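You operate a simulated robot arm through the tools that you are given. There is no shell and no other tool. Be economical: measure what you need, move in short steps, check, and stop when the job is done.

Carry out the task below with a simulated robot arm. There is one attempt and no reset: what you move stays moved.

JOB
Screw machine 1's filling hose to its inlet and prove the line tight.
Fine: main switch off while you couple it, then on; run the pump till the green lamp lights.

It is judged by the outcome, as a careful person would: the job done as asked, and still so three seconds after it is handed in. It fails if anything else is knocked over, pushed out of place, dropped, spilled or broken.

ROBOT AND FRAMES
A 7-joint arm with a two-finger parallel gripper, fixed in place. Base frame: the origin is at the foot of the arm, x ahead of it, y to its left, z up. Lengths are in mm, angles in degrees, forces in N, time in s.
With the tool pointing down near the work surface it reaches from about 160 to 720 mm from the base axis. Its first joint turns from -166.0 to 166.0 degrees. Payload 1.57 kg.
The TCP is the grasp point between the finger pads, 30 mm short of the fingertips. In the tool frame z runs along the fingers and y along their closing line. The gripper opens to 110 mm. The fingers are 24 mm wide and 12 mm thick; the gripper's body (48 by 112 mm) begins 78 mm behind the TCP.
Orientation is that of the tool frame in the base frame, as a unit quaternion [x, y, z, w]. With the fingers straight down and closing along the base's y, the tool's x points along the base's -x, its y along +y and its z along -z.

CONTROLS
- The arm moves only by the tool play_rows. Its argument "plan" is a list of rows, each a list of 7 numbers: the shift along the base's x, y, z in mm, then the turn, a rotation vector about the base's x, y, z in degrees, then the finger opening in mm, from 0 to 110. In form: [[tx, ty, tz, ax, ay, az, claw], ...]. A call has 1 to 20 rows; each row is the pose to reach, as a shift and turn from the pose commanded when the call began. Each row takes 0.2 s and may step no farther than 50 mm and 8.6 degrees from the row before; otherwise, or with a gripper value out of range, the whole call is refused. A pose out of reach is approached as far as the arm can. The call stops where the force on the tool passes 40 N (or 10 N more than at its start, if that is more) or the arm is blocked; 0.2 s more then pass. The fingers move at their own pace (about 45 mm/s each) and stop on an object; they squeeze with about 42 N. The grip force told is the motor's: it shows also when the fingers shut on nothing. Time passes only in rows, and 0.2 s behind the last, so rows that repeat a pose let the fingers close. The reply holds the time, the measured pose of the TCP, the force on the tool along the base axes, the opening and the grip force, in the units named above and with some noise, with the torque about the TCP (base axes, N m) and any sound that the robot's microphone picked up.
- Cameras (640 x 400 px; columns grow to the right, rows downward): "scene" is fixed at [49.5, -650.6, 1899.3]; the picture's right is [0.88, -0.47, 0.00], its down [-0.25, -0.47, -0.85] and it looks along [0.40, 0.75, -0.53] (base axes); focal length 327 px, centre (320, 200). "wrist" rides on the gripper at [70, 16, -141] in the tool frame; the picture's right is [-0.23, 0.97, 0.00], its down [-0.86, -0.20, -0.48] and it looks along [-0.47, -0.11, 0.88] (tool axes); focal length 222 px, centre (320, 200).
- get_image(camera): a new picture of that camera. The clock stands still meanwhile.
- lift_body(by): slides the trunk up (or, below 0, down) by that many mm; the arm rides with it, the base frame stays. It gives what a move gives, with no picture.
- measure_at(camera, pixels): for up to 12 pixels [column, row] of the newest picture of that camera ("zoom" is the newest enlarged one), the place [x, y, z] in the base frame of the surface seen there, good to about 2 mm. The clock stands still meanwhile.
- inspect(camera, box): a new picture of the part [left, top, right, bottom] of that camera's present view, enlarged. The clock stands still meanwhile.
- close_job(): hands the job in; it is judged then, once.

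Keep the steps short. Do not move on a guess: measure, check each grasp and each placing, and mend mistakes. In all there are 80 turns and 38 pictures (those below and enlarged ones count). Leave the gripper open and the arm clear of the work at the hand-in unless told otherwise, and finish with a single line.

The tools are called after ">>>" as name(argument=value, ...) on one line, values as JSON. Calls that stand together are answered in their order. play_rows: Moves the arm, as the interface text tells. Its arguments: {"type":"object","properties":{"plan":{"type":"array","items":{"type":"array","items":{"type":"number"}}}},"required":["plan"]} The other tools are called the same way: lift_body (by) slides the trunk up or down; get_image (camera) takes a picture; measure_at (camera, pixels) gives the place of the surface under pixels of a picture; inspect (camera, box) takes an enlarged picture of a part of a camera's view; close_job () hands the job in.

At the start:

```text
clock: 0.0
eef_pos: [254.7, 273.6, 1352.6]
tcp_rot: [0.0, 1.0, 0.0, 0.001]
contact_force: [0.4, -0.9, 0.0]
moment: [-0.01, 0.0, -0.04]
gripper_width: 109.9
grasp_force: 0.0
trunk travel left (down, up): [-525.0, 65.0]
```

scene: 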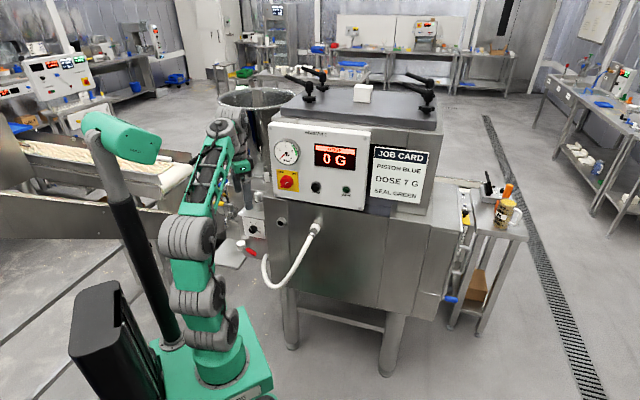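
wrist: 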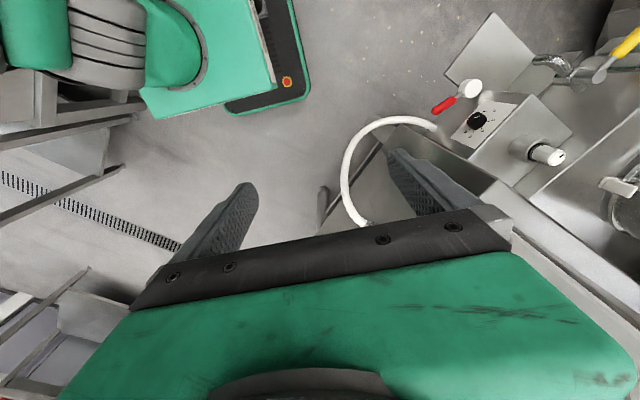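

I see the machine's panel at about (320,165), a white hose from (265,285) to (318,225), and a side cluster near (245,240). I'll enlarge both before moving anything.

>>> inspect(camera="scene", box=[260, 110, 440, 222])

>>> inspect(camera="scene", box=[205, 190, 345, 300])

```text
3.56 times, centred on (350, 166) of scene
```

zoom: 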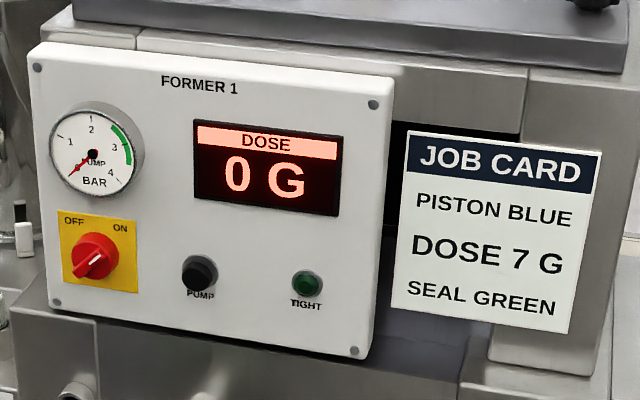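

```text
3.64 times, centred on (275, 245) of scene
```

zoom: 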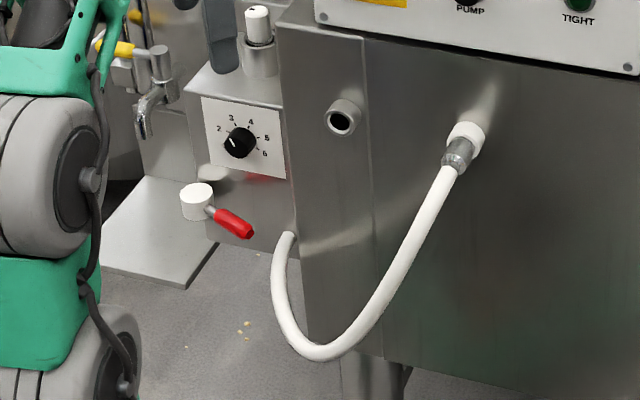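

The panel reads FORMER 1. There's a threaded port at about zoom (342,118), and the hose nut sits at zoom (460,155) on a white part. I'll look closer at the switch, then at the port and nut, and measure them.

>>> inspect(camera="scene", box=[270, 160, 306, 200])

>>> measure_at(camera="scene", pixels=[[287, 182], [286, 170], [316, 187], [346, 190], [299, 222], [299, 224], [317, 229], [315, 232], [310, 238], [300, 245], [335, 235], [300, 130]])

>>> inspect(camera="scene", box=[270, 205, 334, 245])

```text
10.00 times, centred on (288, 180) of scene
```

zoom: 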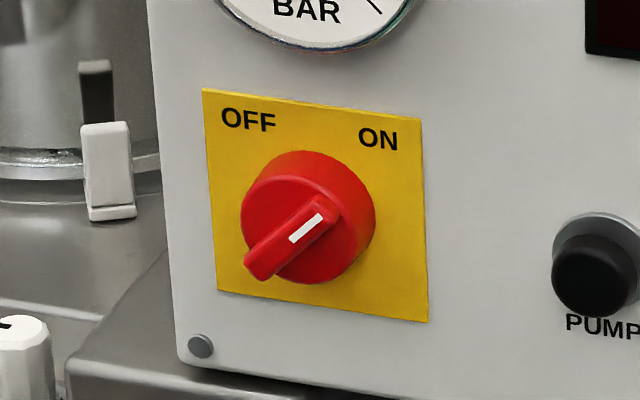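

```text
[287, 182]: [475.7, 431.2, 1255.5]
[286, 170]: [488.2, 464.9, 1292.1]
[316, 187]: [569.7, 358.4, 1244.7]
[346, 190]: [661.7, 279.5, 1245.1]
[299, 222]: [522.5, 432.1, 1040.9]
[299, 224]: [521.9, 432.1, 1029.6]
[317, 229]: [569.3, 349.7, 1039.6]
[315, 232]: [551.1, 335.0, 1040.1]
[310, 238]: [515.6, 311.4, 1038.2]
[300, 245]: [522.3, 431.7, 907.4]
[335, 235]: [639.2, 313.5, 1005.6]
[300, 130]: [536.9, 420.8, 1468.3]
```

```text
10.00 times, centred on (302, 225) of scene
```

zoom: 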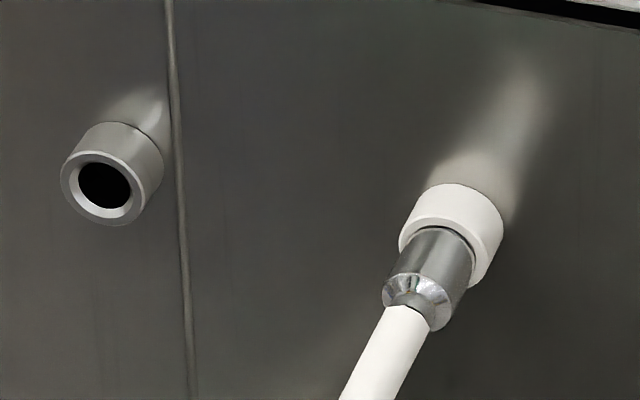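

The switch's mark points upper right, so it is ON. The inlet is at zoom (105,185), and the hose nut is parked on the white stub at zoom (450,225). I'll measure both in this zoom.

>>> measure_at(camera="zoom", pixels=[[66, 185], [104, 217], [138, 203], [90, 157], [150, 150], [430, 245], [455, 262], [418, 284], [415, 300], [380, 360], [460, 200], [485, 225]])

>>> measure_at(camera="scene", pixels=[[280, 215], [330, 275], [400, 240], [275, 190], [360, 205], [280, 130], [360, 135], [265, 270], [264, 258], [275, 288], [290, 280], [300, 260]])

```text
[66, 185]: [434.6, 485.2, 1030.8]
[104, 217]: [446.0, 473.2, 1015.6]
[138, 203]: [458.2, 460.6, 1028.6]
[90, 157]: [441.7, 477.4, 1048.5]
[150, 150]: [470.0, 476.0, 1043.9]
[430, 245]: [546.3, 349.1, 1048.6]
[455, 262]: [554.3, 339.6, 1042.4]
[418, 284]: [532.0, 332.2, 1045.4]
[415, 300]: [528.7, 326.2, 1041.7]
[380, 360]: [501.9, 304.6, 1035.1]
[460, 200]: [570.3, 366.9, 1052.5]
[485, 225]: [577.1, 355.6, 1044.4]
```

```text
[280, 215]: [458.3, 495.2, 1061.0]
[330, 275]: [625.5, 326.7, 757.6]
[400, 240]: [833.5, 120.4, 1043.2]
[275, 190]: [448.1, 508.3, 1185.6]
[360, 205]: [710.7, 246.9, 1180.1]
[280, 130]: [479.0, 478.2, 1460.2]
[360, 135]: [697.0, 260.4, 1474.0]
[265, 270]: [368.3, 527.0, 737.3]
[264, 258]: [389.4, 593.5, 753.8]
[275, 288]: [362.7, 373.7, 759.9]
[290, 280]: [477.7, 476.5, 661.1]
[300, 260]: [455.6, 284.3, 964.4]
```

The machine face is the plane x+y≈953, so its inward direction is (0.707,0.707,0). The inlet centre is about 650 mm out along that direction, at z≈1032. Next I'll measure the switch handle and pump button accurately.

>>> inspect(camera="scene", box=[270, 160, 334, 200])

>>> measure_at(camera="zoom", pixels=[[210, 205], [160, 255], [207, 198], [185, 230], [145, 212], [175, 160], [245, 215], [130, 100], [260, 310], [460, 275], [430, 260], [490, 280]])

```text
10.00 times, centred on (302, 180) of scene
```

zoom: 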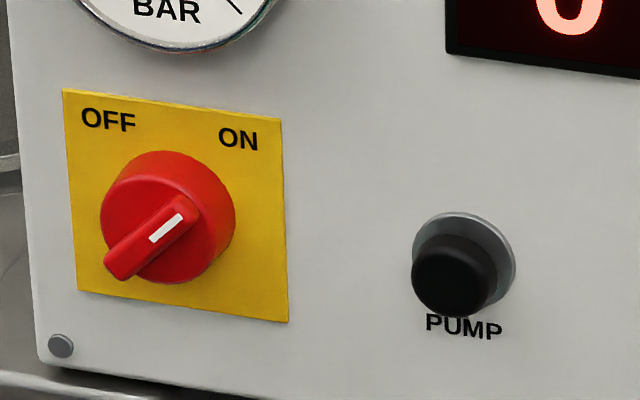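

```text
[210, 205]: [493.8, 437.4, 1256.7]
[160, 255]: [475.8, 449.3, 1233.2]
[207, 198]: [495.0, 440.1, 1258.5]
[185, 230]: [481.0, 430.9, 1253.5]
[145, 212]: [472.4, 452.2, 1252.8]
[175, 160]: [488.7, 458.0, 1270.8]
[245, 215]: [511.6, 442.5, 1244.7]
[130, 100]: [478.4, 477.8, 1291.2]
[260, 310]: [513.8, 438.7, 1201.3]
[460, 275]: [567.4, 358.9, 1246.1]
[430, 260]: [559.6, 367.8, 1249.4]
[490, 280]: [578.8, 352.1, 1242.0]
```

Handle front is about 642 mm out, v≈-33, z≈1250. I'll turn the gripper to point horizontally at the panel, staying well clear (TCP 480 mm out, panel at 677), so the wrist camera can see it.

>>> play_rows(plan=[[9, 3.5, 0, 2.93, -7.08, 2.93, 110], [18, 7, 0, 5.86, -14.15, 5.86, 110], [27, 10.6, 0, 8.79, -21.23, 8.79, 110], [36, 14, 0, 11.72, -28.31, 11.72, 110], [45, 17.7, 0, 14.65, -35.39, 14.65, 110], [54, 21, 0, 17.58, -42.46, 17.58, 110], [63, 25, 0, 20.52, -49.54, 20.52, 110], [72, 28, 0, 23.45, -56.62, 23.45, 110], [81, 32, 0, 26.38, -63.7, 26.38, 110], [90, 35.4, 0, 29.31, -70.77, 29.31, 110], [99, 39, 0, 32.24, -77.85, 32.24, 110], [108, 42.5, 0, 35.17, -84.93, 35.17, 110]])

```text
clock: 1.8
eef_pos: [273.3, 313.9, 1409.6]
tcp_rot: [-0.302, 0.845, 0.234, 0.375]
contact_force: [0.3, 0.0, 0.0]
moment: [-0.02, 0.02, 0.05]
gripper_width: 110.1
grasp_force: 0.0
out of reach, approached as far as the arm can: row 6, 7, 8
trunk travel left (down, up): [-525.0, 65.0]
stopped in row 8: the arm was blocked; the commanded pose is now the measured one
```

The arm was blocked partway at this height. I'll check its shape in the scene view.

>>> get_image(camera="scene")

>>> get_image(camera="wrist")

>>> measure_at(camera="scene", pixels=[[190, 235], [195, 295], [205, 350], [220, 130], [125, 140], [215, 180], [225, 160]])

```text
30 pictures are left
```

scene: 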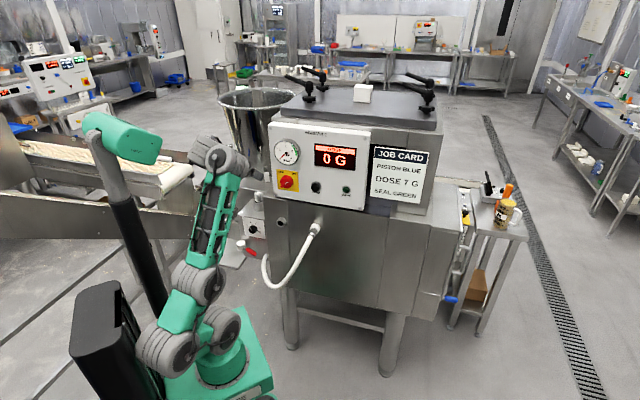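

```text
29 pictures are left
```

wrist: 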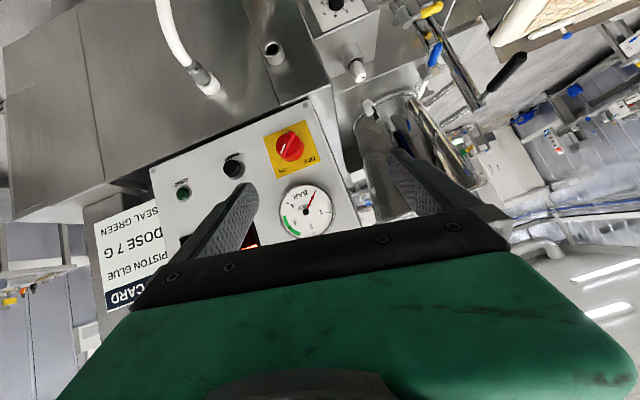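

```text
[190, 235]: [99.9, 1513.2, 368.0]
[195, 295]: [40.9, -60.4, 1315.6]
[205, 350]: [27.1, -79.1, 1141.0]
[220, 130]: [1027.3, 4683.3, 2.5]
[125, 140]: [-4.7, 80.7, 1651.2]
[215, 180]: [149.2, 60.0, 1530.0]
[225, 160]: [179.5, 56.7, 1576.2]
```

The shoulder is around z≈1200, and the blocked pose folded the wrist too close in. I'll lower the trunk 120 mm, then finish the turn while moving outward.

>>> lift_body(by=-120)

>>> play_rows(plan=[[40, 16, 0, 0, 0, 0, 110], [80, 32, 0, 0, 0, 0, 110], [100, 40, 0, 4, -6.7, -0.5, 110], [110, 45, 0, 8, -13.5, -0.9, 110], [120, 49, 0, 12, -20.2, -1.4, 110], [130, 53, 0, 16, -27, -1.8, 110], [146, 58.7, 0, 20, -33.7, -2.3, 110]])

```text
clock: 3.3
eef_pos: [272.3, 313.5, 1290.9]
tcp_rot: [-0.302, 0.845, 0.234, 0.375]
contact_force: [0.1, 0.5, -0.5]
moment: [0.03, 0.0, -0.01]
gripper_width: 109.7
grasp_force: 0.1
trunk travel left (down, up): [-405.0, 185.0]
```

```text
clock: 4.9
eef_pos: [421.0, 368.3, 1298.3]
tcp_rot: [-0.267, 0.649, 0.27, 0.66]
contact_force: [0.1, -0.1, -0.2]
moment: [-0.01, -0.03, 0.04]
gripper_width: 110.0
grasp_force: 0.1
out of reach, approached as far as the arm can: row 3, 4, 5
trunk travel left (down, up): [-405.0, 185.0]
```

The gripper is now horizontal in front of the panel. Taking a wrist picture to measure the switch.

>>> get_image(camera="wrist")

```text
28 pictures are left
```

wrist: 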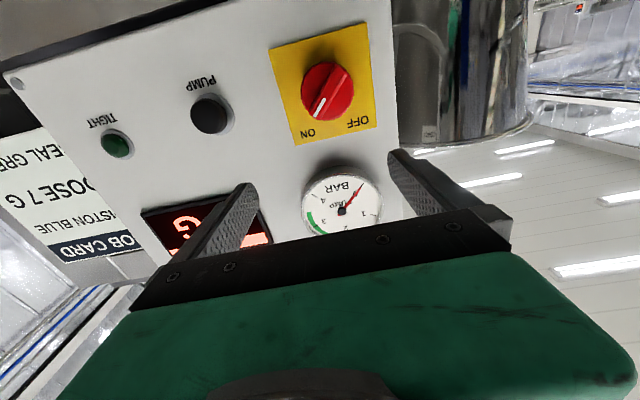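

>>> inspect(camera="wrist", box=[264, 40, 392, 120])

>>> measure_at(camera="wrist", pixels=[[209, 116], [118, 146], [190, 115], [209, 98], [225, 122], [106, 145], [124, 148]])

```text
5.00 times, centred on (328, 80) of wrist
```

zoom: 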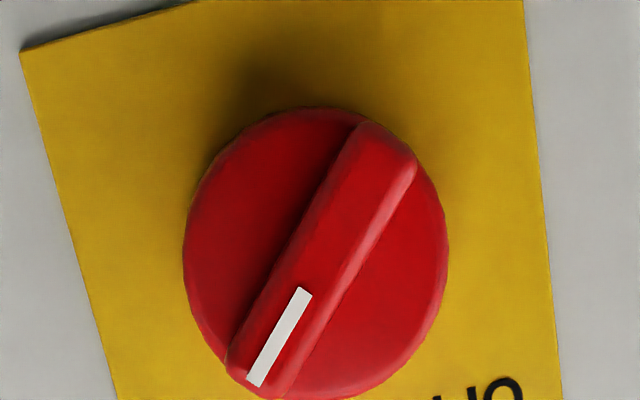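

```text
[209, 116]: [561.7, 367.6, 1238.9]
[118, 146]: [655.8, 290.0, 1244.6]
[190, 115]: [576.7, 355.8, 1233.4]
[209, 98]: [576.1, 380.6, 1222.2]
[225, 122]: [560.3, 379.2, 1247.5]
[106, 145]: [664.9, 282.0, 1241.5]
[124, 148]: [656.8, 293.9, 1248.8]
```

The white mark points to ON. I'll measure the handle bar ends and disc edges.

>>> measure_at(camera="zoom", pixels=[[375, 145], [255, 375], [310, 265], [325, 275], [340, 235], [300, 365], [405, 175], [190, 250], [445, 250], [300, 110], [345, 390], [120, 200]])

```text
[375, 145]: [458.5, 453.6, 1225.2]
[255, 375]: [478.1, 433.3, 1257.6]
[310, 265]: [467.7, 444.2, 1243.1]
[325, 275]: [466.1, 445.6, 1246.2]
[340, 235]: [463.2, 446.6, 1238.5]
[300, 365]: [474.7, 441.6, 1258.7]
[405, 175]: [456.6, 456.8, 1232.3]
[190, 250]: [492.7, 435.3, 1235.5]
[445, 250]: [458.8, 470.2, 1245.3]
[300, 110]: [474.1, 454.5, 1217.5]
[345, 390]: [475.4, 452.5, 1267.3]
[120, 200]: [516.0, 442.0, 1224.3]
```

The switch axis is at v=-16.5, z=1242. The bar's front is at 644 mm, the disc at 656 mm, and the bar slopes about 45° up to the right. I'll roll the gripper +45° to straddle the bar, stopping 45 mm short.

>>> play_rows(plan=[[2, 7, -9, 5.3, 5.3, 0, 50], [5, 14, -18, 10.6, 10.6, 0, 50], [7, 22, -28, 15.9, 15.9, 0, 50], [10, 30, -37, 21.2, 21.2, 0, 50], [12, 37, -46, 26.5, 26.5, 0, 50], [14.9, 44.3, -56, 31.8, 31.8, 0, 50], [14.9, 44.3, -56, 31.8, 31.8, 0, 50]])

>>> get_image(camera="wrist")

```text
clock: 6.5
eef_pos: [432.0, 411.5, 1241.7]
tcp_rot: [0.005, 0.704, 0.498, 0.507]
contact_force: [0.3, 0.3, 0.9]
moment: [0.01, 0.01, 0.0]
gripper_width: 50.4
grasp_force: 0.0
trunk travel left (down, up): [-405.0, 185.0]
```

```text
26 pictures are left
```

wrist: 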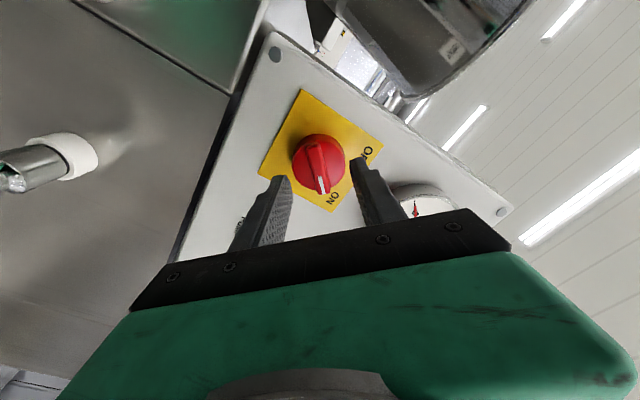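

The fingers straddle the bar. I'll advance 27 mm so the tips stop 2 mm off the disc, then close.

>>> play_rows(plan=[[10, 9, 0, 0, 0, 0, 50], [20.9, 18.1, 0.5, 0, 0, 0, 50], [20.9, 18.1, 0.5, 0, 0, 0, 30], [20.9, 18.1, 0.5, 0, 0, 0, 5], [20.9, 18.1, 0.5, 0, 0, 0, 5], [20.9, 18.1, 0.5, 0, 0, 0, 5]])

```text
clock: 7.9
eef_pos: [452.5, 429.1, 1241.8]
tcp_rot: [0.005, 0.704, 0.498, 0.506]
contact_force: [1.2, -3.1, -4.2]
moment: [0.22, -0.19, -0.26]
gripper_width: 13.7
grasp_force: 29.6
trunk travel left (down, up): [-405.0, 185.0]
```

I'm gripping the 13.7 mm bar. Now I turn it 90° counter-clockwise towards OFF.

>>> play_rows(plan=[[0, 0, 0, -5.3, -5.3, 0, 5], [0, 0, 0, -10.6, -10.6, 0, 5], [0, 0, 0, -15.9, -15.9, 0, 5], [0, 0, 0, -21.2, -21.2, 0, 5], [0, 0, 0, -26.5, -26.5, 0, 5], [0, 0, 0, -31.8, -31.8, 0, 5], [0, 0, 0, -37.1, -37.1, 0, 5], [0, 0, 0, -42.4, -42.4, 0, 5], [0, 0, 0, -47.7, -47.7, 0, 5], [0, 0, 0, -53, -53, 0, 5], [0, 0, 0, -58.3, -58.3, 0, 5], [0, 0, 0, -63.6, -63.6, 0, 5], [0, 0, 0, -63.6, -63.6, 0, 5]])

```text
clock: 10.7
eef_pos: [453.6, 427.8, 1241.8]
tcp_rot: [-0.5, 0.494, 0.003, 0.711]
contact_force: [5.5, -14.0, -11.5]
moment: [-0.51, 0.64, -0.68]
gripper_width: 14.3
grasp_force: 30.3
trunk travel left (down, up): [-405.0, 185.0]
```

The turn is complete, with a click's worth of torque. I'll open, back off 60 mm and look.

>>> play_rows(plan=[[0, 0, 0, 0, 0, 0, 50], [0, 0, 0, 0, 0, 0, 50], [0, 0, 0, 0, 0, 0, 50], [-21, -21, 0, 0, 0, 0, 50], [-42, -42, 0, 0, 0, 0, 50]])

>>> get_image(camera="wrist")

```text
clock: 11.9
eef_pos: [408.3, 387.9, 1245.5]
tcp_rot: [-0.499, 0.493, 0.002, 0.713]
contact_force: [-1.0, 0.1, -0.4]
moment: [0.01, -0.02, 0.0]
gripper_width: 50.1
grasp_force: 0.1
trunk travel left (down, up): [-405.0, 185.0]
```

```text
25 pictures are left
```

wrist: 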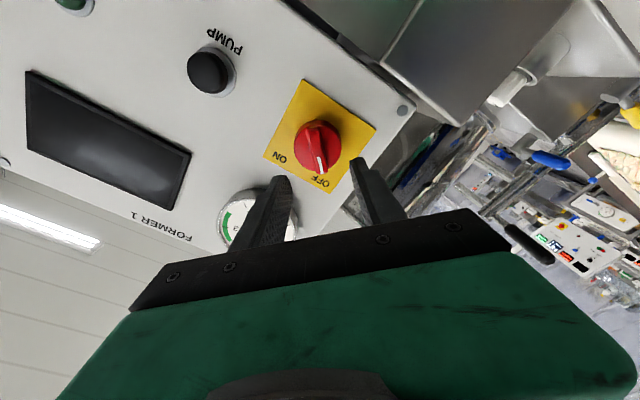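

Switch points to OFF and the display is dark. Next I level the roll, lower the trunk 110 mm, then pitch the gripper 45° down-forward. That way it can hold the nut from above and behind, clear of the hose and panel.

>>> play_rows(plan=[[7, -7, 0, 5.3, 5.3, 0, 60], [14, -14, 0, 10.6, 10.6, 0, 60], [21, -21, 0, 15.9, 15.9, 0, 60], [28, -28, 0, 21.2, 21.2, 0, 60], [35, -35, 0, 26.5, 26.5, 0, 60], [42, -42, 0, 31.8, 31.8, 0, 60]])

>>> lift_body(by=-110)

>>> play_rows(plan=[[5, -8, 5, -5.3, 5.3, 0, 60], [10, -16, 10, -10.6, 10.6, 0, 60], [15, -25, 15, -15.9, 15.9, 0, 60], [20, -33, 20, -21.2, 21.2, 0, 60], [25, -41, 20, -26.5, 26.5, 0, 60], [30, -50, 20, -31.8, 31.8, 0, 60]])

>>> get_image(camera="wrist")

```text
clock: 13.3
eef_pos: [452.7, 343.8, 1242.4]
tcp_rot: [-0.266, 0.648, 0.271, 0.66]
contact_force: [0.2, -0.5, 0.2]
moment: [-0.02, -0.01, 0.03]
gripper_width: 60.1
grasp_force: 0.1
trunk travel left (down, up): [-405.0, 185.0]
```

```text
clock: 14.7
eef_pos: [450.1, 346.0, 1132.3]
tcp_rot: [-0.269, 0.647, 0.272, 0.659]
contact_force: [0.0, -0.4, 0.6]
moment: [-0.01, 0.0, 0.02]
gripper_width: 59.9
grasp_force: 0.1
trunk travel left (down, up): [-295.0, 295.0]
```

```text
clock: 16.1
eef_pos: [481.9, 295.5, 1152.7]
tcp_rot: [-0.353, 0.85, 0.149, 0.362]
contact_force: [-0.5, 0.9, 0.3]
moment: [0.01, 0.02, 0.02]
gripper_width: 60.3
grasp_force: 0.0
trunk travel left (down, up): [-295.0, 295.0]
```

```text
24 pictures are left
```

wrist: 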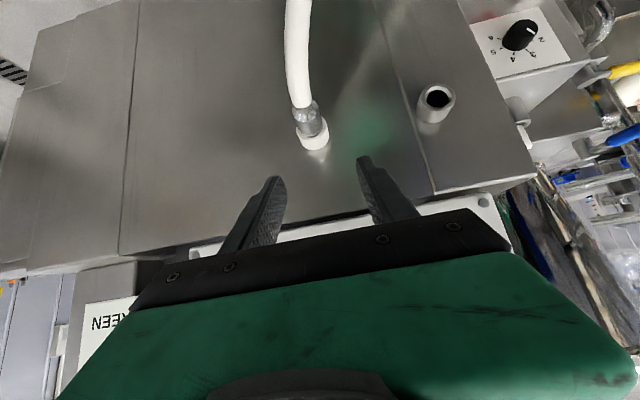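

I can see the nut at (308,120) and the inlet at (436,100). Zooming to measure both.

>>> inspect(camera="wrist", box=[272, 75, 352, 165])

>>> measure_at(camera="zoom", pixels=[[180, 130], [260, 120], [215, 160], [190, 220], [260, 200], [225, 190], [210, 240], [280, 220], [240, 260], [215, 255], [265, 275], [170, 90]])

>>> measure_at(camera="wrist", pixels=[[424, 90], [451, 92], [437, 112], [430, 88], [440, 118], [425, 104], [517, 115], [480, 75], [300, 60], [297, 20], [304, 90]])

```text
4.44 times, centred on (312, 120) of wrist
```

zoom: 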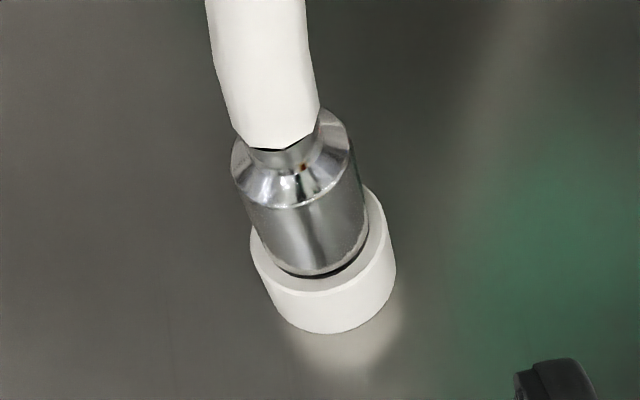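

```text
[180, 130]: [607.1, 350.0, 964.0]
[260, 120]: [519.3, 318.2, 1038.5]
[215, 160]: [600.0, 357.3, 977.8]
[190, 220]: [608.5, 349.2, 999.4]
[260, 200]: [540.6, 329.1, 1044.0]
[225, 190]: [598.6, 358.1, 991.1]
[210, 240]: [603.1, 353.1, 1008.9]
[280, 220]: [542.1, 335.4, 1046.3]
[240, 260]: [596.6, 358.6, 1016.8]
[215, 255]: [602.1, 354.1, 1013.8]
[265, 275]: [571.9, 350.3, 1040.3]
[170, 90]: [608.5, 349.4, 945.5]
```

```text
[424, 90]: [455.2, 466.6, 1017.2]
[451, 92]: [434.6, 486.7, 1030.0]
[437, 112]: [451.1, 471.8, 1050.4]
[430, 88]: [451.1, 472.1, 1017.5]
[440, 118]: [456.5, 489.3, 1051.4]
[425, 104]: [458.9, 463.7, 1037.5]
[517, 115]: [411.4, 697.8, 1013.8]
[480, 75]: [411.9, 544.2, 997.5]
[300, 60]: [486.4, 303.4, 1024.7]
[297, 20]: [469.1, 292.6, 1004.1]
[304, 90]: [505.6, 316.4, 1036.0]
```

Now measuring the nut itself at its true position in the zoom, around (300,220).

>>> measure_at(camera="zoom", pixels=[[300, 212], [310, 260], [260, 215], [350, 200], [290, 185], [330, 235], [300, 160], [262, 255], [315, 292], [375, 235], [355, 280], [325, 325]])

```text
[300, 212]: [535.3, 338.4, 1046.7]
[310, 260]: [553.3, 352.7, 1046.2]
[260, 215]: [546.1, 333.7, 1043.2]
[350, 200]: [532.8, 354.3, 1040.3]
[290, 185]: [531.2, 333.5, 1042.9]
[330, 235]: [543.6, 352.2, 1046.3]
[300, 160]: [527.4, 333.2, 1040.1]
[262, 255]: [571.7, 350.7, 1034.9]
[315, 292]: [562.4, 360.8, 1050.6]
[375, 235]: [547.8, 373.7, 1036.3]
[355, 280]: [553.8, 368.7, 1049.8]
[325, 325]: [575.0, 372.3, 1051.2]
```

Nut: axis v≈-140, z≈1032.5, diameter ≈30, body from 613 to 650 mm, in a white park cup whose front is at 652. I'll back up slightly, then come down at 45° around the nut with the fingers at 60 mm, stopping a bit short.

>>> play_rows(plan=[[-13, -19, 0, 0, 0, 0, 60], [-26.7, -38.3, 0, 0, 0, 0, 60], [-12, -23.6, -29, 0, 0, 0, 60], [2, -9.6, -57, 0, 0, 0, 60], [13, 1.4, -80, 0, 0, 0, 60], [13, 1.4, -80, 0, 0, 0, 60]])

>>> get_image(camera="wrist")

```text
clock: 17.5
eef_pos: [496.3, 295.9, 1073.8]
tcp_rot: [-0.352, 0.851, 0.148, 0.361]
contact_force: [0.7, 0.1, 0.4]
moment: [-0.02, -0.02, 0.0]
gripper_width: 60.0
grasp_force: 0.0
trunk travel left (down, up): [-295.0, 295.0]
```

```text
22 pictures are left
```

wrist: 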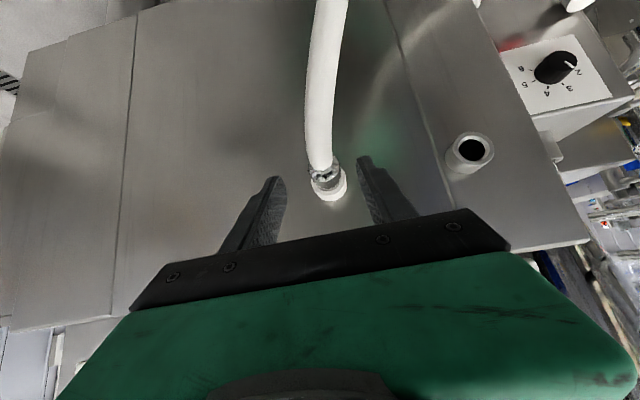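

The nut is centred between the fingers. I'll advance the remaining 55 mm forward and 33 mm down, then close on the nut.

>>> play_rows(plan=[[19, 20, -16.5, 0, 0, 0, 60], [37.9, 40.3, -32.8, 0, 0, 0, 60], [37.9, 40.3, -32.8, 0, 0, 0, 38], [37.9, 40.3, -32.8, 0, 0, 0, 20], [37.9, 40.3, -32.8, 0, 0, 0, 20], [37.9, 40.3, -32.8, 0, 0, 0, 20]])

>>> get_image(camera="wrist")

```text
clock: 18.9
eef_pos: [535.5, 337.9, 1041.6]
tcp_rot: [-0.353, 0.85, 0.148, 0.362]
contact_force: [-1.3, 3.3, -0.3]
moment: [0.03, -0.02, 0.13]
gripper_width: 30.6
grasp_force: 33.1
trunk travel left (down, up): [-295.0, 295.0]
```

```text
21 pictures are left
```

wrist: 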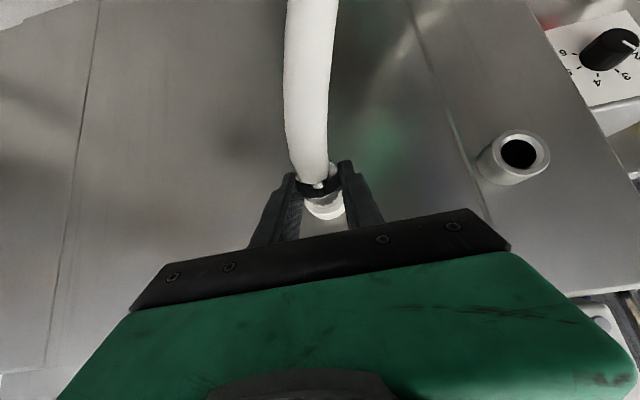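

I'm holding the nut (30.6 mm). Now I pull it straight back out of the cup, slowly, watching the force.

>>> play_rows(plan=[[-3.5, -3.5, 0, 0, 0, 0, 20], [-7, -7, 0, 0, 0, 0, 20], [-14, -14, 0, 0, 0, 0, 20], [-21, -21, 0, 0, 0, 0, 20], [-28, -28, 0, 0, 0, 0, 20], [-35, -35, 0, 0, 0, 0, 20], [-42, -42, 0, 0, 0, 0, 20]])

>>> get_image(camera="scene")

```text
clock: 20.5
eef_pos: [489.9, 293.1, 1040.0]
tcp_rot: [-0.352, 0.85, 0.147, 0.362]
contact_force: [0.0, 0.7, -0.2]
moment: [-0.03, -0.01, -0.03]
gripper_width: 30.5
grasp_force: 39.2
trunk travel left (down, up): [-295.0, 295.0]
```

```text
20 pictures are left
```

scene: 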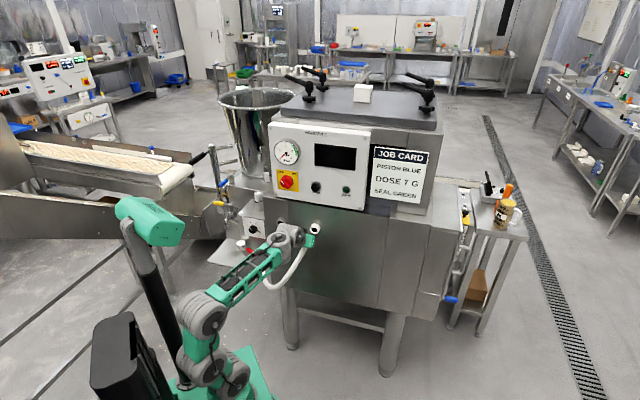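

The nut came out freely. Moving 159 mm left, in front of the inlet, with roughly 40 mm still to go; then I'll look.

>>> play_rows(plan=[[-22, 22, 0.5, 0, 0, 0, 20], [-45, 45, 1, 0, 0, 0, 20], [-67, 67, 1.5, 0, 0, 0, 20], [-90, 90, 1.6, 0, 0, 0, 20], [-112.2, 112.2, 1.6, 0, 0, 0, 20], [-112.2, 112.2, 1.6, 0, 0, 0, 20]])

>>> inspect(camera="wrist", box=[240, 110, 400, 210])

>>> inspect(camera="scene", box=[262, 205, 326, 245])

```text
clock: 21.9
eef_pos: [378.6, 406.8, 1041.4]
tcp_rot: [-0.353, 0.85, 0.148, 0.362]
contact_force: [-0.8, -0.7, 1.0]
moment: [-0.03, -0.02, -0.03]
gripper_width: 30.2
grasp_force: 39.7
trunk travel left (down, up): [-295.0, 295.0]
```

```text
4.00 times, centred on (320, 160) of wrist
```

zoom: 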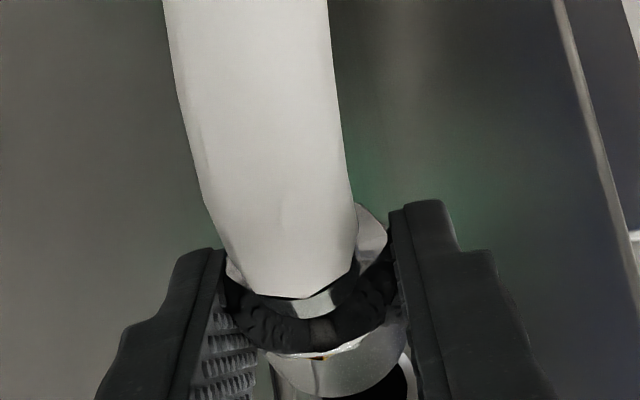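

```text
10.00 times, centred on (294, 225) of scene
```

zoom: 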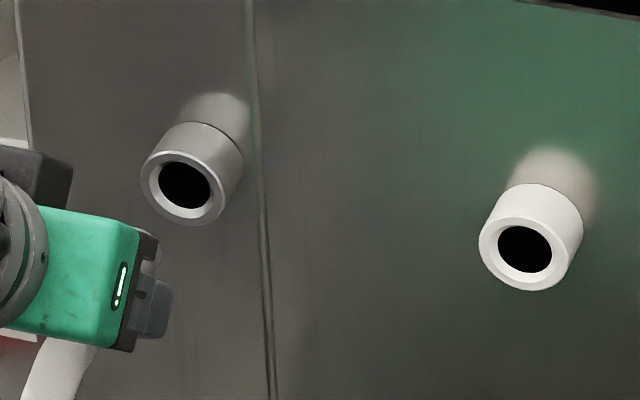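

The cup and inlet look alike, so I'll measure matching rim points on both to get the exact offset.

>>> measure_at(camera="zoom", pixels=[[149, 182], [165, 207], [187, 217], [208, 208], [165, 162], [190, 158], [488, 246], [504, 271], [527, 282], [548, 273], [505, 227], [530, 222]])

```text
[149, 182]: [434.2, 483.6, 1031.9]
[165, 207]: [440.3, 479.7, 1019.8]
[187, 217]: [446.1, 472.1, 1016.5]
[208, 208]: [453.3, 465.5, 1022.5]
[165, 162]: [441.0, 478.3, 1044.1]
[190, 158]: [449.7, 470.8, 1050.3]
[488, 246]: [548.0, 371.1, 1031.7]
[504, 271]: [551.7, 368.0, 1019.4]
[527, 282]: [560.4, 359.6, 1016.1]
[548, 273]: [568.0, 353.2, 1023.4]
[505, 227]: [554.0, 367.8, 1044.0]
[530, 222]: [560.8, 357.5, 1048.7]
```

The inlet is 159.2 mm left of the cup and about 0.3 mm higher. I'll correct by +0.5 left and -1 down, then advance 52 mm and stop just before full depth.

>>> play_rows(plan=[[-0.4, 0.4, -1, 0, 0, 0, 20], [10, 10.8, -1, 0, 0, 0, 20], [20, 20.8, -1, 0, 0, 0, 20], [28, 28.8, -1, 0, 0, 0, 20], [32, 32.8, -1, 0, 0, 0, 20], [36.4, 37.2, -1, 0, 0, 0, 20], [36.4, 37.2, -1, 0, 0, 0, 20]])

>>> inspect(camera="scene", box=[262, 205, 326, 245])

```text
clock: 23.5
eef_pos: [415.6, 444.4, 1041.7]
tcp_rot: [-0.352, 0.85, 0.147, 0.362]
contact_force: [0.1, -0.1, -0.4]
moment: [-0.01, 0.01, 0.02]
gripper_width: 30.6
grasp_force: 39.4
trunk travel left (down, up): [-295.0, 295.0]
```

```text
10.00 times, centred on (294, 225) of scene
```

zoom: 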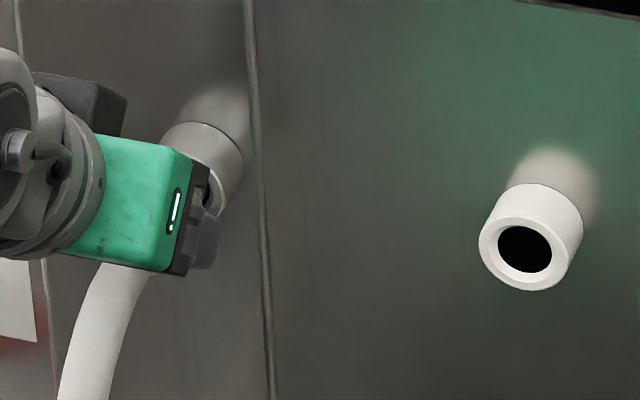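

No contact yet. Advancing gently in 2 mm steps until it touches.

>>> play_rows(plan=[[1.4, 1.4, 0, 0, 0, 0, 20], [2.8, 2.8, 0, 0, 0, 0, 20], [4.2, 4.2, 0, 0, 0, 0, 20], [5.6, 5.6, 0, 0, 0, 0, 20], [6.4, 6.4, 0, 0, 0, 0, 20]])

```text
clock: 24.7
eef_pos: [420.7, 449.2, 1042.2]
tcp_rot: [-0.353, 0.85, 0.148, 0.362]
contact_force: [-17.0, -18.1, -0.3]
moment: [-0.32, 0.28, -0.07]
gripper_width: 29.6
grasp_force: 38.8
trunk travel left (down, up): [-295.0, 295.0]
```

It made contact with about 25 N along the axis at 615 mm. I'll start turning clockwise, +60° about the nut's axis, with the TCP swinging around the axis.

>>> play_rows(plan=[[0.83, -0.83, -0.08, 5.3, 5.3, 0, 20], [1.65, -1.65, -0.31, 10.6, 10.6, 0, 20], [2.43, -2.43, -0.69, 15.9, 15.9, 0, 20], [3.18, -3.18, -1.21, 21.2, 21.2, 0, 20], [3.87, -3.87, -1.86, 26.5, 26.5, 0, 20], [4.5, -4.5, -2.64, 31.8, 31.8, 0, 20], [5.05, -5.05, -3.52, 37.1, 37.1, 0, 20], [5.51, -5.51, -4.5, 42.4, 42.4, 0, 20]])

```text
clock: 26.5
eef_pos: [428.9, 441.6, 1036.0]
tcp_rot: [-0.123, 0.812, 0.554, 0.138]
contact_force: [6.8, -10.7, -1.7]
moment: [0.34, -0.47, 0.33]
gripper_width: 30.4
grasp_force: 39.7
trunk travel left (down, up): [-295.0, 295.0]
```

The axial force dropped to about 3 N, so the thread has caught. Continuing to +90° with a small advance.

>>> play_rows(plan=[[0.87, -0.17, -1.06, 5.3, 5.3, 0, 20], [1.33, -0.23, -2.17, 10.6, 10.6, 0, 20], [1.6, -0.3, -3.33, 15.9, 15.9, 0, 20], [1.75, -0.25, -4.5, 21.2, 21.2, 0, 20], [1.75, -0.25, -4.5, 21.2, 21.2, 0, 20]])

```text
clock: 27.7
eef_pos: [430.3, 441.5, 1030.0]
tcp_rot: [0.007, 0.708, 0.706, 0.006]
contact_force: [7.6, -17.2, -12.8]
moment: [0.34, -0.58, -0.07]
gripper_width: 30.6
grasp_force: 39.4
trunk travel left (down, up): [-295.0, 295.0]
```

Now at +90° roll, the thread is holding. I'll open and check the nut stays on the inlet before regrasping.

>>> play_rows(plan=[[0, 0, 0, 0, 0, 0, 36], [0, 0, 0, 0, 0, 0, 46], [0, 0, 0, 0, 0, 0, 46]])

>>> inspect(camera="wrist", box=[240, 110, 400, 210])

```text
clock: 28.5
eef_pos: [427.5, 444.4, 1032.6]
tcp_rot: [0.005, 0.708, 0.706, 0.007]
contact_force: [-0.1, 0.1, 0.0]
moment: [0.03, 0.03, -0.01]
gripper_width: 45.9
grasp_force: 0.0
trunk travel left (down, up): [-295.0, 295.0]
```

```text
4.00 times, centred on (320, 160) of wrist
```

zoom: 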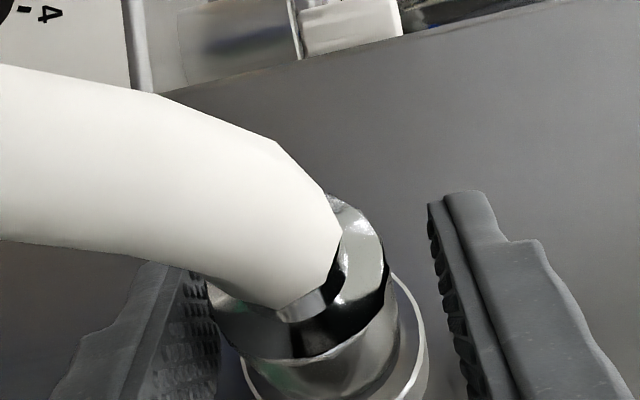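

The nut stays on the inlet, though it sits slightly lower between the fingers than I had assumed. I'll roll back 119° with the fingers open around the nut, using a corrected axis (v≈20, z≈1030), and regrip.

>>> play_rows(plan=[[0.57, -0.57, -1.1, -6.01, -6.01, 0, 46], [0.42, -0.42, 0.2, -12.02, -12.02, 0, 46], [0, 0, 1.5, -18.03, -18.03, 0, 46], [-0.42, 0.42, 2.6, -24.04, -24.04, 0, 46], [-1.06, 1.06, 3.7, -30.05, -30.05, 0, 46], [-1.7, 1.7, 4.6, -36.06, -36.06, 0, 46], [-2.47, 2.47, 5.3, -42.07, -42.07, 0, 46], [-3.32, 3.32, 5.9, -48.08, -48.08, 0, 46], [-4.24, 4.24, 6.3, -54.09, -54.09, 0, 46], [-5.16, 5.16, 6.6, -60.1, -60.1, 0, 46], [-6.08, 6.08, 6.6, -66.11, -66.11, 0, 46], [-7, 7, 6.4, -72.12, -72.12, 0, 46], [-7.92, 7.92, 6, -78.13, -78.13, 0, 46], [-8.77, 8.77, 5.5, -84.14, -84.14, 0, 46], [-8.77, 8.77, 5.5, -84.14, -84.14, 0, 46], [-8.77, 8.77, 5.5, -84.14, -84.14, 0, 20], [-8.77, 8.77, 5.5, -84.14, -84.14, 0, 20], [-8.77, 8.77, 5.5, -84.14, -84.14, 0, 20]])

```text
clock: 32.3
eef_pos: [419.6, 452.7, 1035.6]
tcp_rot: [-0.432, 0.785, -0.07, 0.438]
contact_force: [-2.2, 1.8, -0.5]
moment: [-0.01, 0.07, 0.07]
gripper_width: 30.1
grasp_force: 31.9
trunk travel left (down, up): [-295.0, 295.0]
```

Regripped cleanly with almost no side force. Next clockwise stroke: +119°.

>>> play_rows(plan=[[0.9, -0.8, 0.5, 6.01, 6.01, 0, 20], [1.87, -1.67, 0.9, 12.02, 12.02, 0, 20], [2.84, -2.54, 1.1, 18.03, 18.03, 0, 20], [3.81, -3.41, 1.1, 24.04, 24.04, 0, 20], [4.77, -4.27, 0.8, 30.05, 30.05, 0, 20], [5.74, -5.14, 0.4, 36.06, 36.06, 0, 20], [6.64, -5.94, -0.2, 42.07, 42.07, 0, 20], [7.47, -6.67, -0.9, 48.08, 48.08, 0, 20], [8.16, -7.26, -1.8, 54.09, 54.09, 0, 20], [8.84, -7.84, -2.9, 60.1, 60.1, 0, 20], [9.32, -8.22, -4, 66.11, 66.11, 0, 20], [9.79, -8.59, -5.3, 72.12, 72.12, 0, 20], [9.98, -8.68, -6.6, 78.13, 78.13, 0, 20], [10.14, -8.74, -7.9, 84.14, 84.14, 0, 20]])

```text
clock: 35.3
eef_pos: [428.6, 445.5, 1029.7]
tcp_rot: [0.004, 0.708, 0.706, 0.007]
contact_force: [-12.5, 11.8, 3.3]
moment: [-0.09, 0.11, 0.41]
gripper_width: 30.4
grasp_force: 39.3
trunk travel left (down, up): [-295.0, 295.0]
```

Torque and axial force are still low, so the thread is running freely. I'll open, roll back and regrip for the next stroke.

>>> play_rows(plan=[[0, 0, 0, 0, 0, 0, 46], [0, 0, 0, 0, 0, 0, 46], [-0.1, 0.1, 1.3, -6.01, -6.01, 0, 46], [-0.25, 0.25, 2.6, -12.02, -12.02, 0, 46], [-0.67, 0.67, 3.9, -18.03, -18.03, 0, 46], [-1.1, 1.1, 5, -24.04, -24.04, 0, 46], [-1.73, 1.73, 6.1, -30.05, -30.05, 0, 46], [-2.37, 2.37, 7, -36.06, -36.06, 0, 46], [-3.15, 3.15, 7.7, -42.07, -42.07, 0, 46], [-4, 4, 8.3, -48.08, -48.08, 0, 46], [-4.9, 4.9, 8.7, -54.09, -54.09, 0, 46], [-5.83, 5.83, 9, -60.1, -60.1, 0, 46], [-6.75, 6.75, 9, -66.11, -66.11, 0, 46], [-7.67, 7.67, 8.8, -72.12, -72.12, 0, 46], [-8.6, 8.6, 8.4, -78.13, -78.13, 0, 46], [-9.44, 9.44, 7.9, -84.14, -84.14, 0, 46], [-9.44, 9.44, 7.9, -84.14, -84.14, 0, 20], [-9.44, 9.44, 7.9, -84.14, -84.14, 0, 20], [-9.44, 9.44, 7.9, -84.14, -84.14, 0, 20]])

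>>> play_rows(plan=[[0.9, -0.8, 0.5, 6.01, 6.01, 0, 20], [1.87, -1.67, 0.9, 12.02, 12.02, 0, 20], [2.84, -2.54, 1.1, 18.03, 18.03, 0, 20], [3.81, -3.41, 1.1, 24.04, 24.04, 0, 20], [4.77, -4.27, 0.8, 30.05, 30.05, 0, 20], [5.74, -5.14, 0.4, 36.06, 36.06, 0, 20], [6.64, -5.94, -0.2, 42.07, 42.07, 0, 20], [7.47, -6.67, -0.9, 48.08, 48.08, 0, 20], [8.16, -7.26, -1.8, 54.09, 54.09, 0, 20], [8.84, -7.84, -2.9, 60.1, 60.1, 0, 20], [9.32, -8.22, -4, 66.11, 66.11, 0, 20], [9.79, -8.59, -5.3, 72.12, 72.12, 0, 20], [9.98, -8.68, -6.6, 78.13, 78.13, 0, 20], [10.14, -8.74, -7.9, 84.14, 84.14, 0, 20]])

```text
clock: 39.3
eef_pos: [418.8, 455.0, 1038.0]
tcp_rot: [-0.432, 0.785, -0.07, 0.439]
contact_force: [-3.8, 2.8, -1.5]
moment: [0.05, -0.02, -0.15]
gripper_width: 30.4
grasp_force: 32.1
trunk travel left (down, up): [-295.0, 295.0]
```

```text
clock: 42.3
eef_pos: [430.3, 445.4, 1030.6]
tcp_rot: [0.006, 0.707, 0.707, 0.008]
contact_force: [1.7, -0.4, 7.1]
moment: [-0.1, 0.23, 0.26]
gripper_width: 29.8
grasp_force: 39.5
trunk travel left (down, up): [-295.0, 295.0]
```

Still turning freely after about 330°, and the nut has advanced to 619 mm. One more cycle.

>>> play_rows(plan=[[0, 0, 0, 0, 0, 0, 46], [0, 0, 0, 0, 0, 0, 46], [-0.1, 0.1, 1.3, -6.01, -6.01, 0, 46], [-0.25, 0.25, 2.6, -12.02, -12.02, 0, 46], [-0.67, 0.67, 3.9, -18.03, -18.03, 0, 46], [-1.1, 1.1, 5, -24.04, -24.04, 0, 46], [-1.73, 1.73, 6.1, -30.05, -30.05, 0, 46], [-2.37, 2.37, 7, -36.06, -36.06, 0, 46], [-3.15, 3.15, 7.7, -42.07, -42.07, 0, 46], [-4, 4, 8.3, -48.08, -48.08, 0, 46], [-4.9, 4.9, 8.7, -54.09, -54.09, 0, 46], [-5.83, 5.83, 9, -60.1, -60.1, 0, 46], [-6.75, 6.75, 9, -66.11, -66.11, 0, 46], [-7.67, 7.67, 8.8, -72.12, -72.12, 0, 46], [-8.6, 8.6, 8.4, -78.13, -78.13, 0, 46], [-9.44, 9.44, 7.9, -84.14, -84.14, 0, 46]])

>>> inspect(camera="wrist", box=[240, 110, 400, 210])

```text
clock: 45.7
eef_pos: [420.6, 455.7, 1037.1]
tcp_rot: [-0.432, 0.785, -0.07, 0.439]
contact_force: [-0.2, -0.4, 0.0]
moment: [0.03, -0.02, 0.02]
gripper_width: 46.2
grasp_force: 0.1
trunk travel left (down, up): [-295.0, 295.0]
```

```text
4.00 times, centred on (320, 160) of wrist
```

zoom: 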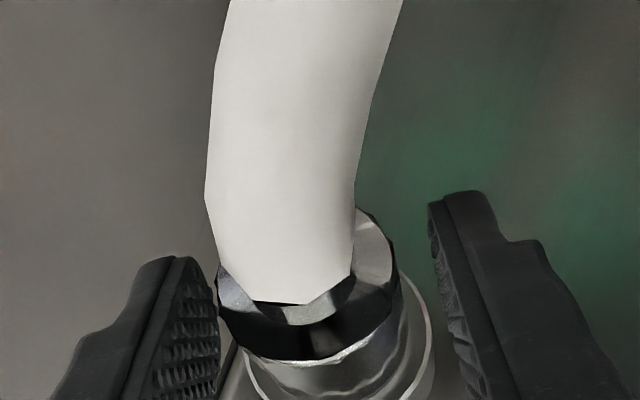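

The nut is centred and still on the inlet. Close and turn another +119°.

>>> play_rows(plan=[[0, 0, 0, 0, 0, 0, 20], [0, 0, 0, 0, 0, 0, 20], [0, 0, 0, 0, 0, 0, 20], [0.9, -0.8, 0.5, 6.01, 6.01, 0, 20], [1.87, -1.67, 0.9, 12.02, 12.02, 0, 20], [2.84, -2.54, 1.1, 18.03, 18.03, 0, 20], [3.81, -3.41, 1.1, 24.04, 24.04, 0, 20], [4.77, -4.27, 0.8, 30.05, 30.05, 0, 20], [5.74, -5.14, 0.4, 36.06, 36.06, 0, 20], [6.64, -5.94, -0.2, 42.07, 42.07, 0, 20], [7.47, -6.67, -0.9, 48.08, 48.08, 0, 20], [8.16, -7.26, -1.8, 54.09, 54.09, 0, 20], [8.84, -7.84, -2.9, 60.1, 60.1, 0, 20], [9.32, -8.22, -4, 66.11, 66.11, 0, 20], [9.79, -8.59, -5.3, 72.12, 72.12, 0, 20], [9.98, -8.68, -6.6, 78.13, 78.13, 0, 20], [10.14, -8.74, -7.9, 84.14, 84.14, 0, 20]])

```text
clock: 49.3
eef_pos: [431.2, 446.2, 1029.5]
tcp_rot: [0.005, 0.708, 0.706, 0.008]
contact_force: [-3.3, 8.8, 13.3]
moment: [0.0, 0.13, 0.2]
gripper_width: 29.9
grasp_force: 39.1
trunk travel left (down, up): [-295.0, 295.0]
```

About 450° so far with torque still low. Another regrip and stroke.

>>> play_rows(plan=[[0, 0, 0, 0, 0, 0, 46], [0, 0, 0, 0, 0, 0, 46], [-0.1, 0.1, 1.3, -6.01, -6.01, 0, 46], [-0.25, 0.25, 2.6, -12.02, -12.02, 0, 46], [-0.67, 0.67, 3.9, -18.03, -18.03, 0, 46], [-1.1, 1.1, 5, -24.04, -24.04, 0, 46], [-1.73, 1.73, 6.1, -30.05, -30.05, 0, 46], [-2.37, 2.37, 7, -36.06, -36.06, 0, 46], [-3.15, 3.15, 7.7, -42.07, -42.07, 0, 46], [-4, 4, 8.3, -48.08, -48.08, 0, 46], [-4.9, 4.9, 8.7, -54.09, -54.09, 0, 46], [-5.83, 5.83, 9, -60.1, -60.1, 0, 46], [-6.75, 6.75, 9, -66.11, -66.11, 0, 46], [-7.67, 7.67, 8.8, -72.12, -72.12, 0, 46], [-8.6, 8.6, 8.4, -78.13, -78.13, 0, 46], [-9.44, 9.44, 7.9, -84.14, -84.14, 0, 46], [-9.44, 9.44, 7.9, -84.14, -84.14, 0, 20], [-9.44, 9.44, 7.9, -84.14, -84.14, 0, 20], [-9.44, 9.44, 7.9, -84.14, -84.14, 0, 20]])

>>> play_rows(plan=[[0.9, -0.8, 0.5, 6.01, 6.01, 0, 20], [1.87, -1.67, 0.9, 12.02, 12.02, 0, 20], [2.84, -2.54, 1.1, 18.03, 18.03, 0, 20], [3.81, -3.41, 1.1, 24.04, 24.04, 0, 20], [4.77, -4.27, 0.8, 30.05, 30.05, 0, 20], [5.74, -5.14, 0.4, 36.06, 36.06, 0, 20], [6.64, -5.94, -0.2, 42.07, 42.07, 0, 20], [7.47, -6.67, -0.9, 48.08, 48.08, 0, 20], [8.16, -7.26, -1.8, 54.09, 54.09, 0, 20], [8.84, -7.84, -2.9, 60.1, 60.1, 0, 20], [9.32, -8.22, -4, 66.11, 66.11, 0, 20], [9.79, -8.59, -5.3, 72.12, 72.12, 0, 20], [9.98, -8.68, -6.6, 78.13, 78.13, 0, 20], [10.14, -8.74, -7.9, 84.14, 84.14, 0, 20]])

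```text
clock: 53.3
eef_pos: [421.2, 455.3, 1036.9]
tcp_rot: [-0.432, 0.785, -0.07, 0.439]
contact_force: [-2.2, 0.3, -0.7]
moment: [-0.03, 0.01, 0.02]
gripper_width: 30.3
grasp_force: 31.3
trunk travel left (down, up): [-295.0, 295.0]
```

```text
clock: 56.3
eef_pos: [433.1, 444.2, 1030.1]
tcp_rot: [0.007, 0.708, 0.706, 0.009]
contact_force: [-9.3, -19.9, 0.7]
moment: [-0.44, -0.08, 0.09]
gripper_width: 30.2
grasp_force: 39.1
trunk travel left (down, up): [-295.0, 295.0]
```

The advance has stopped at 620.4 mm, axial force is 20 N and a resisting torque of 0.37 N m has appeared, so the nut is close to seated. I'll regrip 1 mm further back and turn in smaller steps, without pushing.

>>> play_rows(plan=[[0, 0, 0, 0, 0, 0, 46], [0, 0, 0, 0, 0, 0, 46], [-0.8, -0.6, 1.3, -6.01, -6.01, 0, 46], [-0.95, -0.45, 2.6, -12.02, -12.02, 0, 46], [-1.37, -0.03, 3.9, -18.03, -18.03, 0, 46], [-1.8, 0.4, 5, -24.04, -24.04, 0, 46], [-2.43, 1.03, 6.1, -30.05, -30.05, 0, 46], [-3.07, 1.67, 7, -36.06, -36.06, 0, 46], [-3.85, 2.45, 7.7, -42.07, -42.07, 0, 46], [-4.7, 3.3, 8.3, -48.08, -48.08, 0, 46], [-5.6, 4.2, 8.7, -54.09, -54.09, 0, 46], [-6.53, 5.13, 9, -60.1, -60.1, 0, 46], [-7.45, 6.05, 9, -66.11, -66.11, 0, 46], [-8.37, 6.97, 8.8, -72.12, -72.12, 0, 46], [-9.3, 7.9, 8.4, -78.13, -78.13, 0, 46], [-10.14, 8.74, 7.9, -84.14, -84.14, 0, 46], [-10.14, 8.74, 7.9, -84.14, -84.14, 0, 20], [-10.14, 8.74, 7.9, -84.14, -84.14, 0, 20], [-10.14, 8.74, 7.9, -84.14, -84.14, 0, 20]])

>>> play_rows(plan=[[0.85, -0.85, 0.5, 6.01, 6.01, 0, 20], [1.77, -1.77, 0.9, 12.02, 12.02, 0, 20], [2.69, -2.69, 1.1, 18.03, 18.03, 0, 20], [3.61, -3.61, 1.1, 24.04, 24.04, 0, 20]])

```text
clock: 60.3
eef_pos: [421.8, 455.9, 1037.4]
tcp_rot: [-0.432, 0.785, -0.07, 0.439]
contact_force: [-1.4, 0.2, 0.6]
moment: [0.0, -0.02, -0.01]
gripper_width: 30.0
grasp_force: 31.7
trunk travel left (down, up): [-295.0, 295.0]
```

```text
clock: 61.3
eef_pos: [424.8, 451.2, 1037.3]
tcp_rot: [-0.336, 0.856, 0.185, 0.347]
contact_force: [-5.8, 0.4, -0.5]
moment: [-0.16, -0.29, 0.07]
gripper_width: 29.5
grasp_force: 40.0
trunk travel left (down, up): [-295.0, 295.0]
```

A resisting torque of about 0.3 N m is building at +34°. Continuing gently.

>>> play_rows(plan=[[0.91, -0.91, -0.3, 6.01, 6.01, 0, 20], [1.83, -1.83, -0.7, 12.02, 12.02, 0, 20], [2.68, -2.68, -1.3, 18.03, 18.03, 0, 20]])

```text
clock: 62.1
eef_pos: [426.5, 449.0, 1036.9]
tcp_rot: [-0.246, 0.86, 0.367, 0.257]
contact_force: [-6.4, 1.0, 0.7]
moment: [-0.3, -0.24, 0.11]
gripper_width: 29.8
grasp_force: 39.1
trunk travel left (down, up): [-295.0, 295.0]
```

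Torque holds at about 0.38 N m: either the nut is tight or the fingers are slipping. I'll compare views before and after a further 25°.

>>> inspect(camera="wrist", box=[280, 150, 360, 210])

>>> play_rows(plan=[[0.78, -0.78, -0.7, 6.01, 6.01, 0, 20], [1.42, -1.42, -1.6, 12.02, 12.02, 0, 20], [2.05, -2.05, -2.7, 18.03, 18.03, 0, 20]])

>>> inspect(camera="wrist", box=[280, 150, 360, 210])

```text
6.67 times, centred on (320, 180) of wrist
```

zoom: 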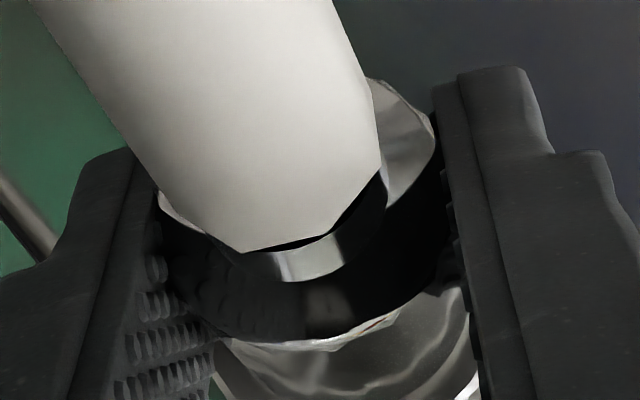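

```text
clock: 62.9
eef_pos: [429.9, 446.5, 1036.0]
tcp_rot: [-0.142, 0.821, 0.53, 0.155]
contact_force: [-3.9, 7.7, 5.7]
moment: [0.38, 0.1, 0.23]
gripper_width: 30.1
grasp_force: 39.1
trunk travel left (down, up): [-295.0, 295.0]
```

```text
6.67 times, centred on (320, 180) of wrist
```

zoom: 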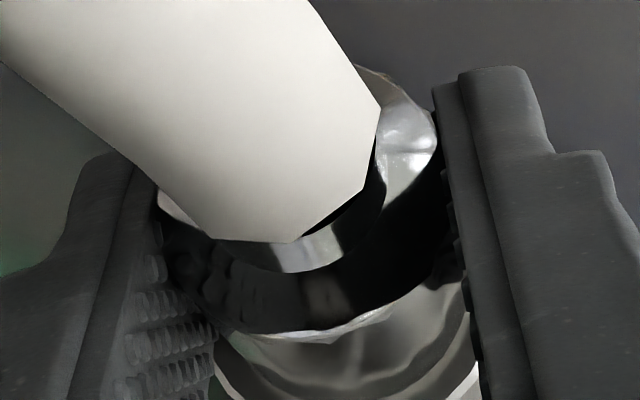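

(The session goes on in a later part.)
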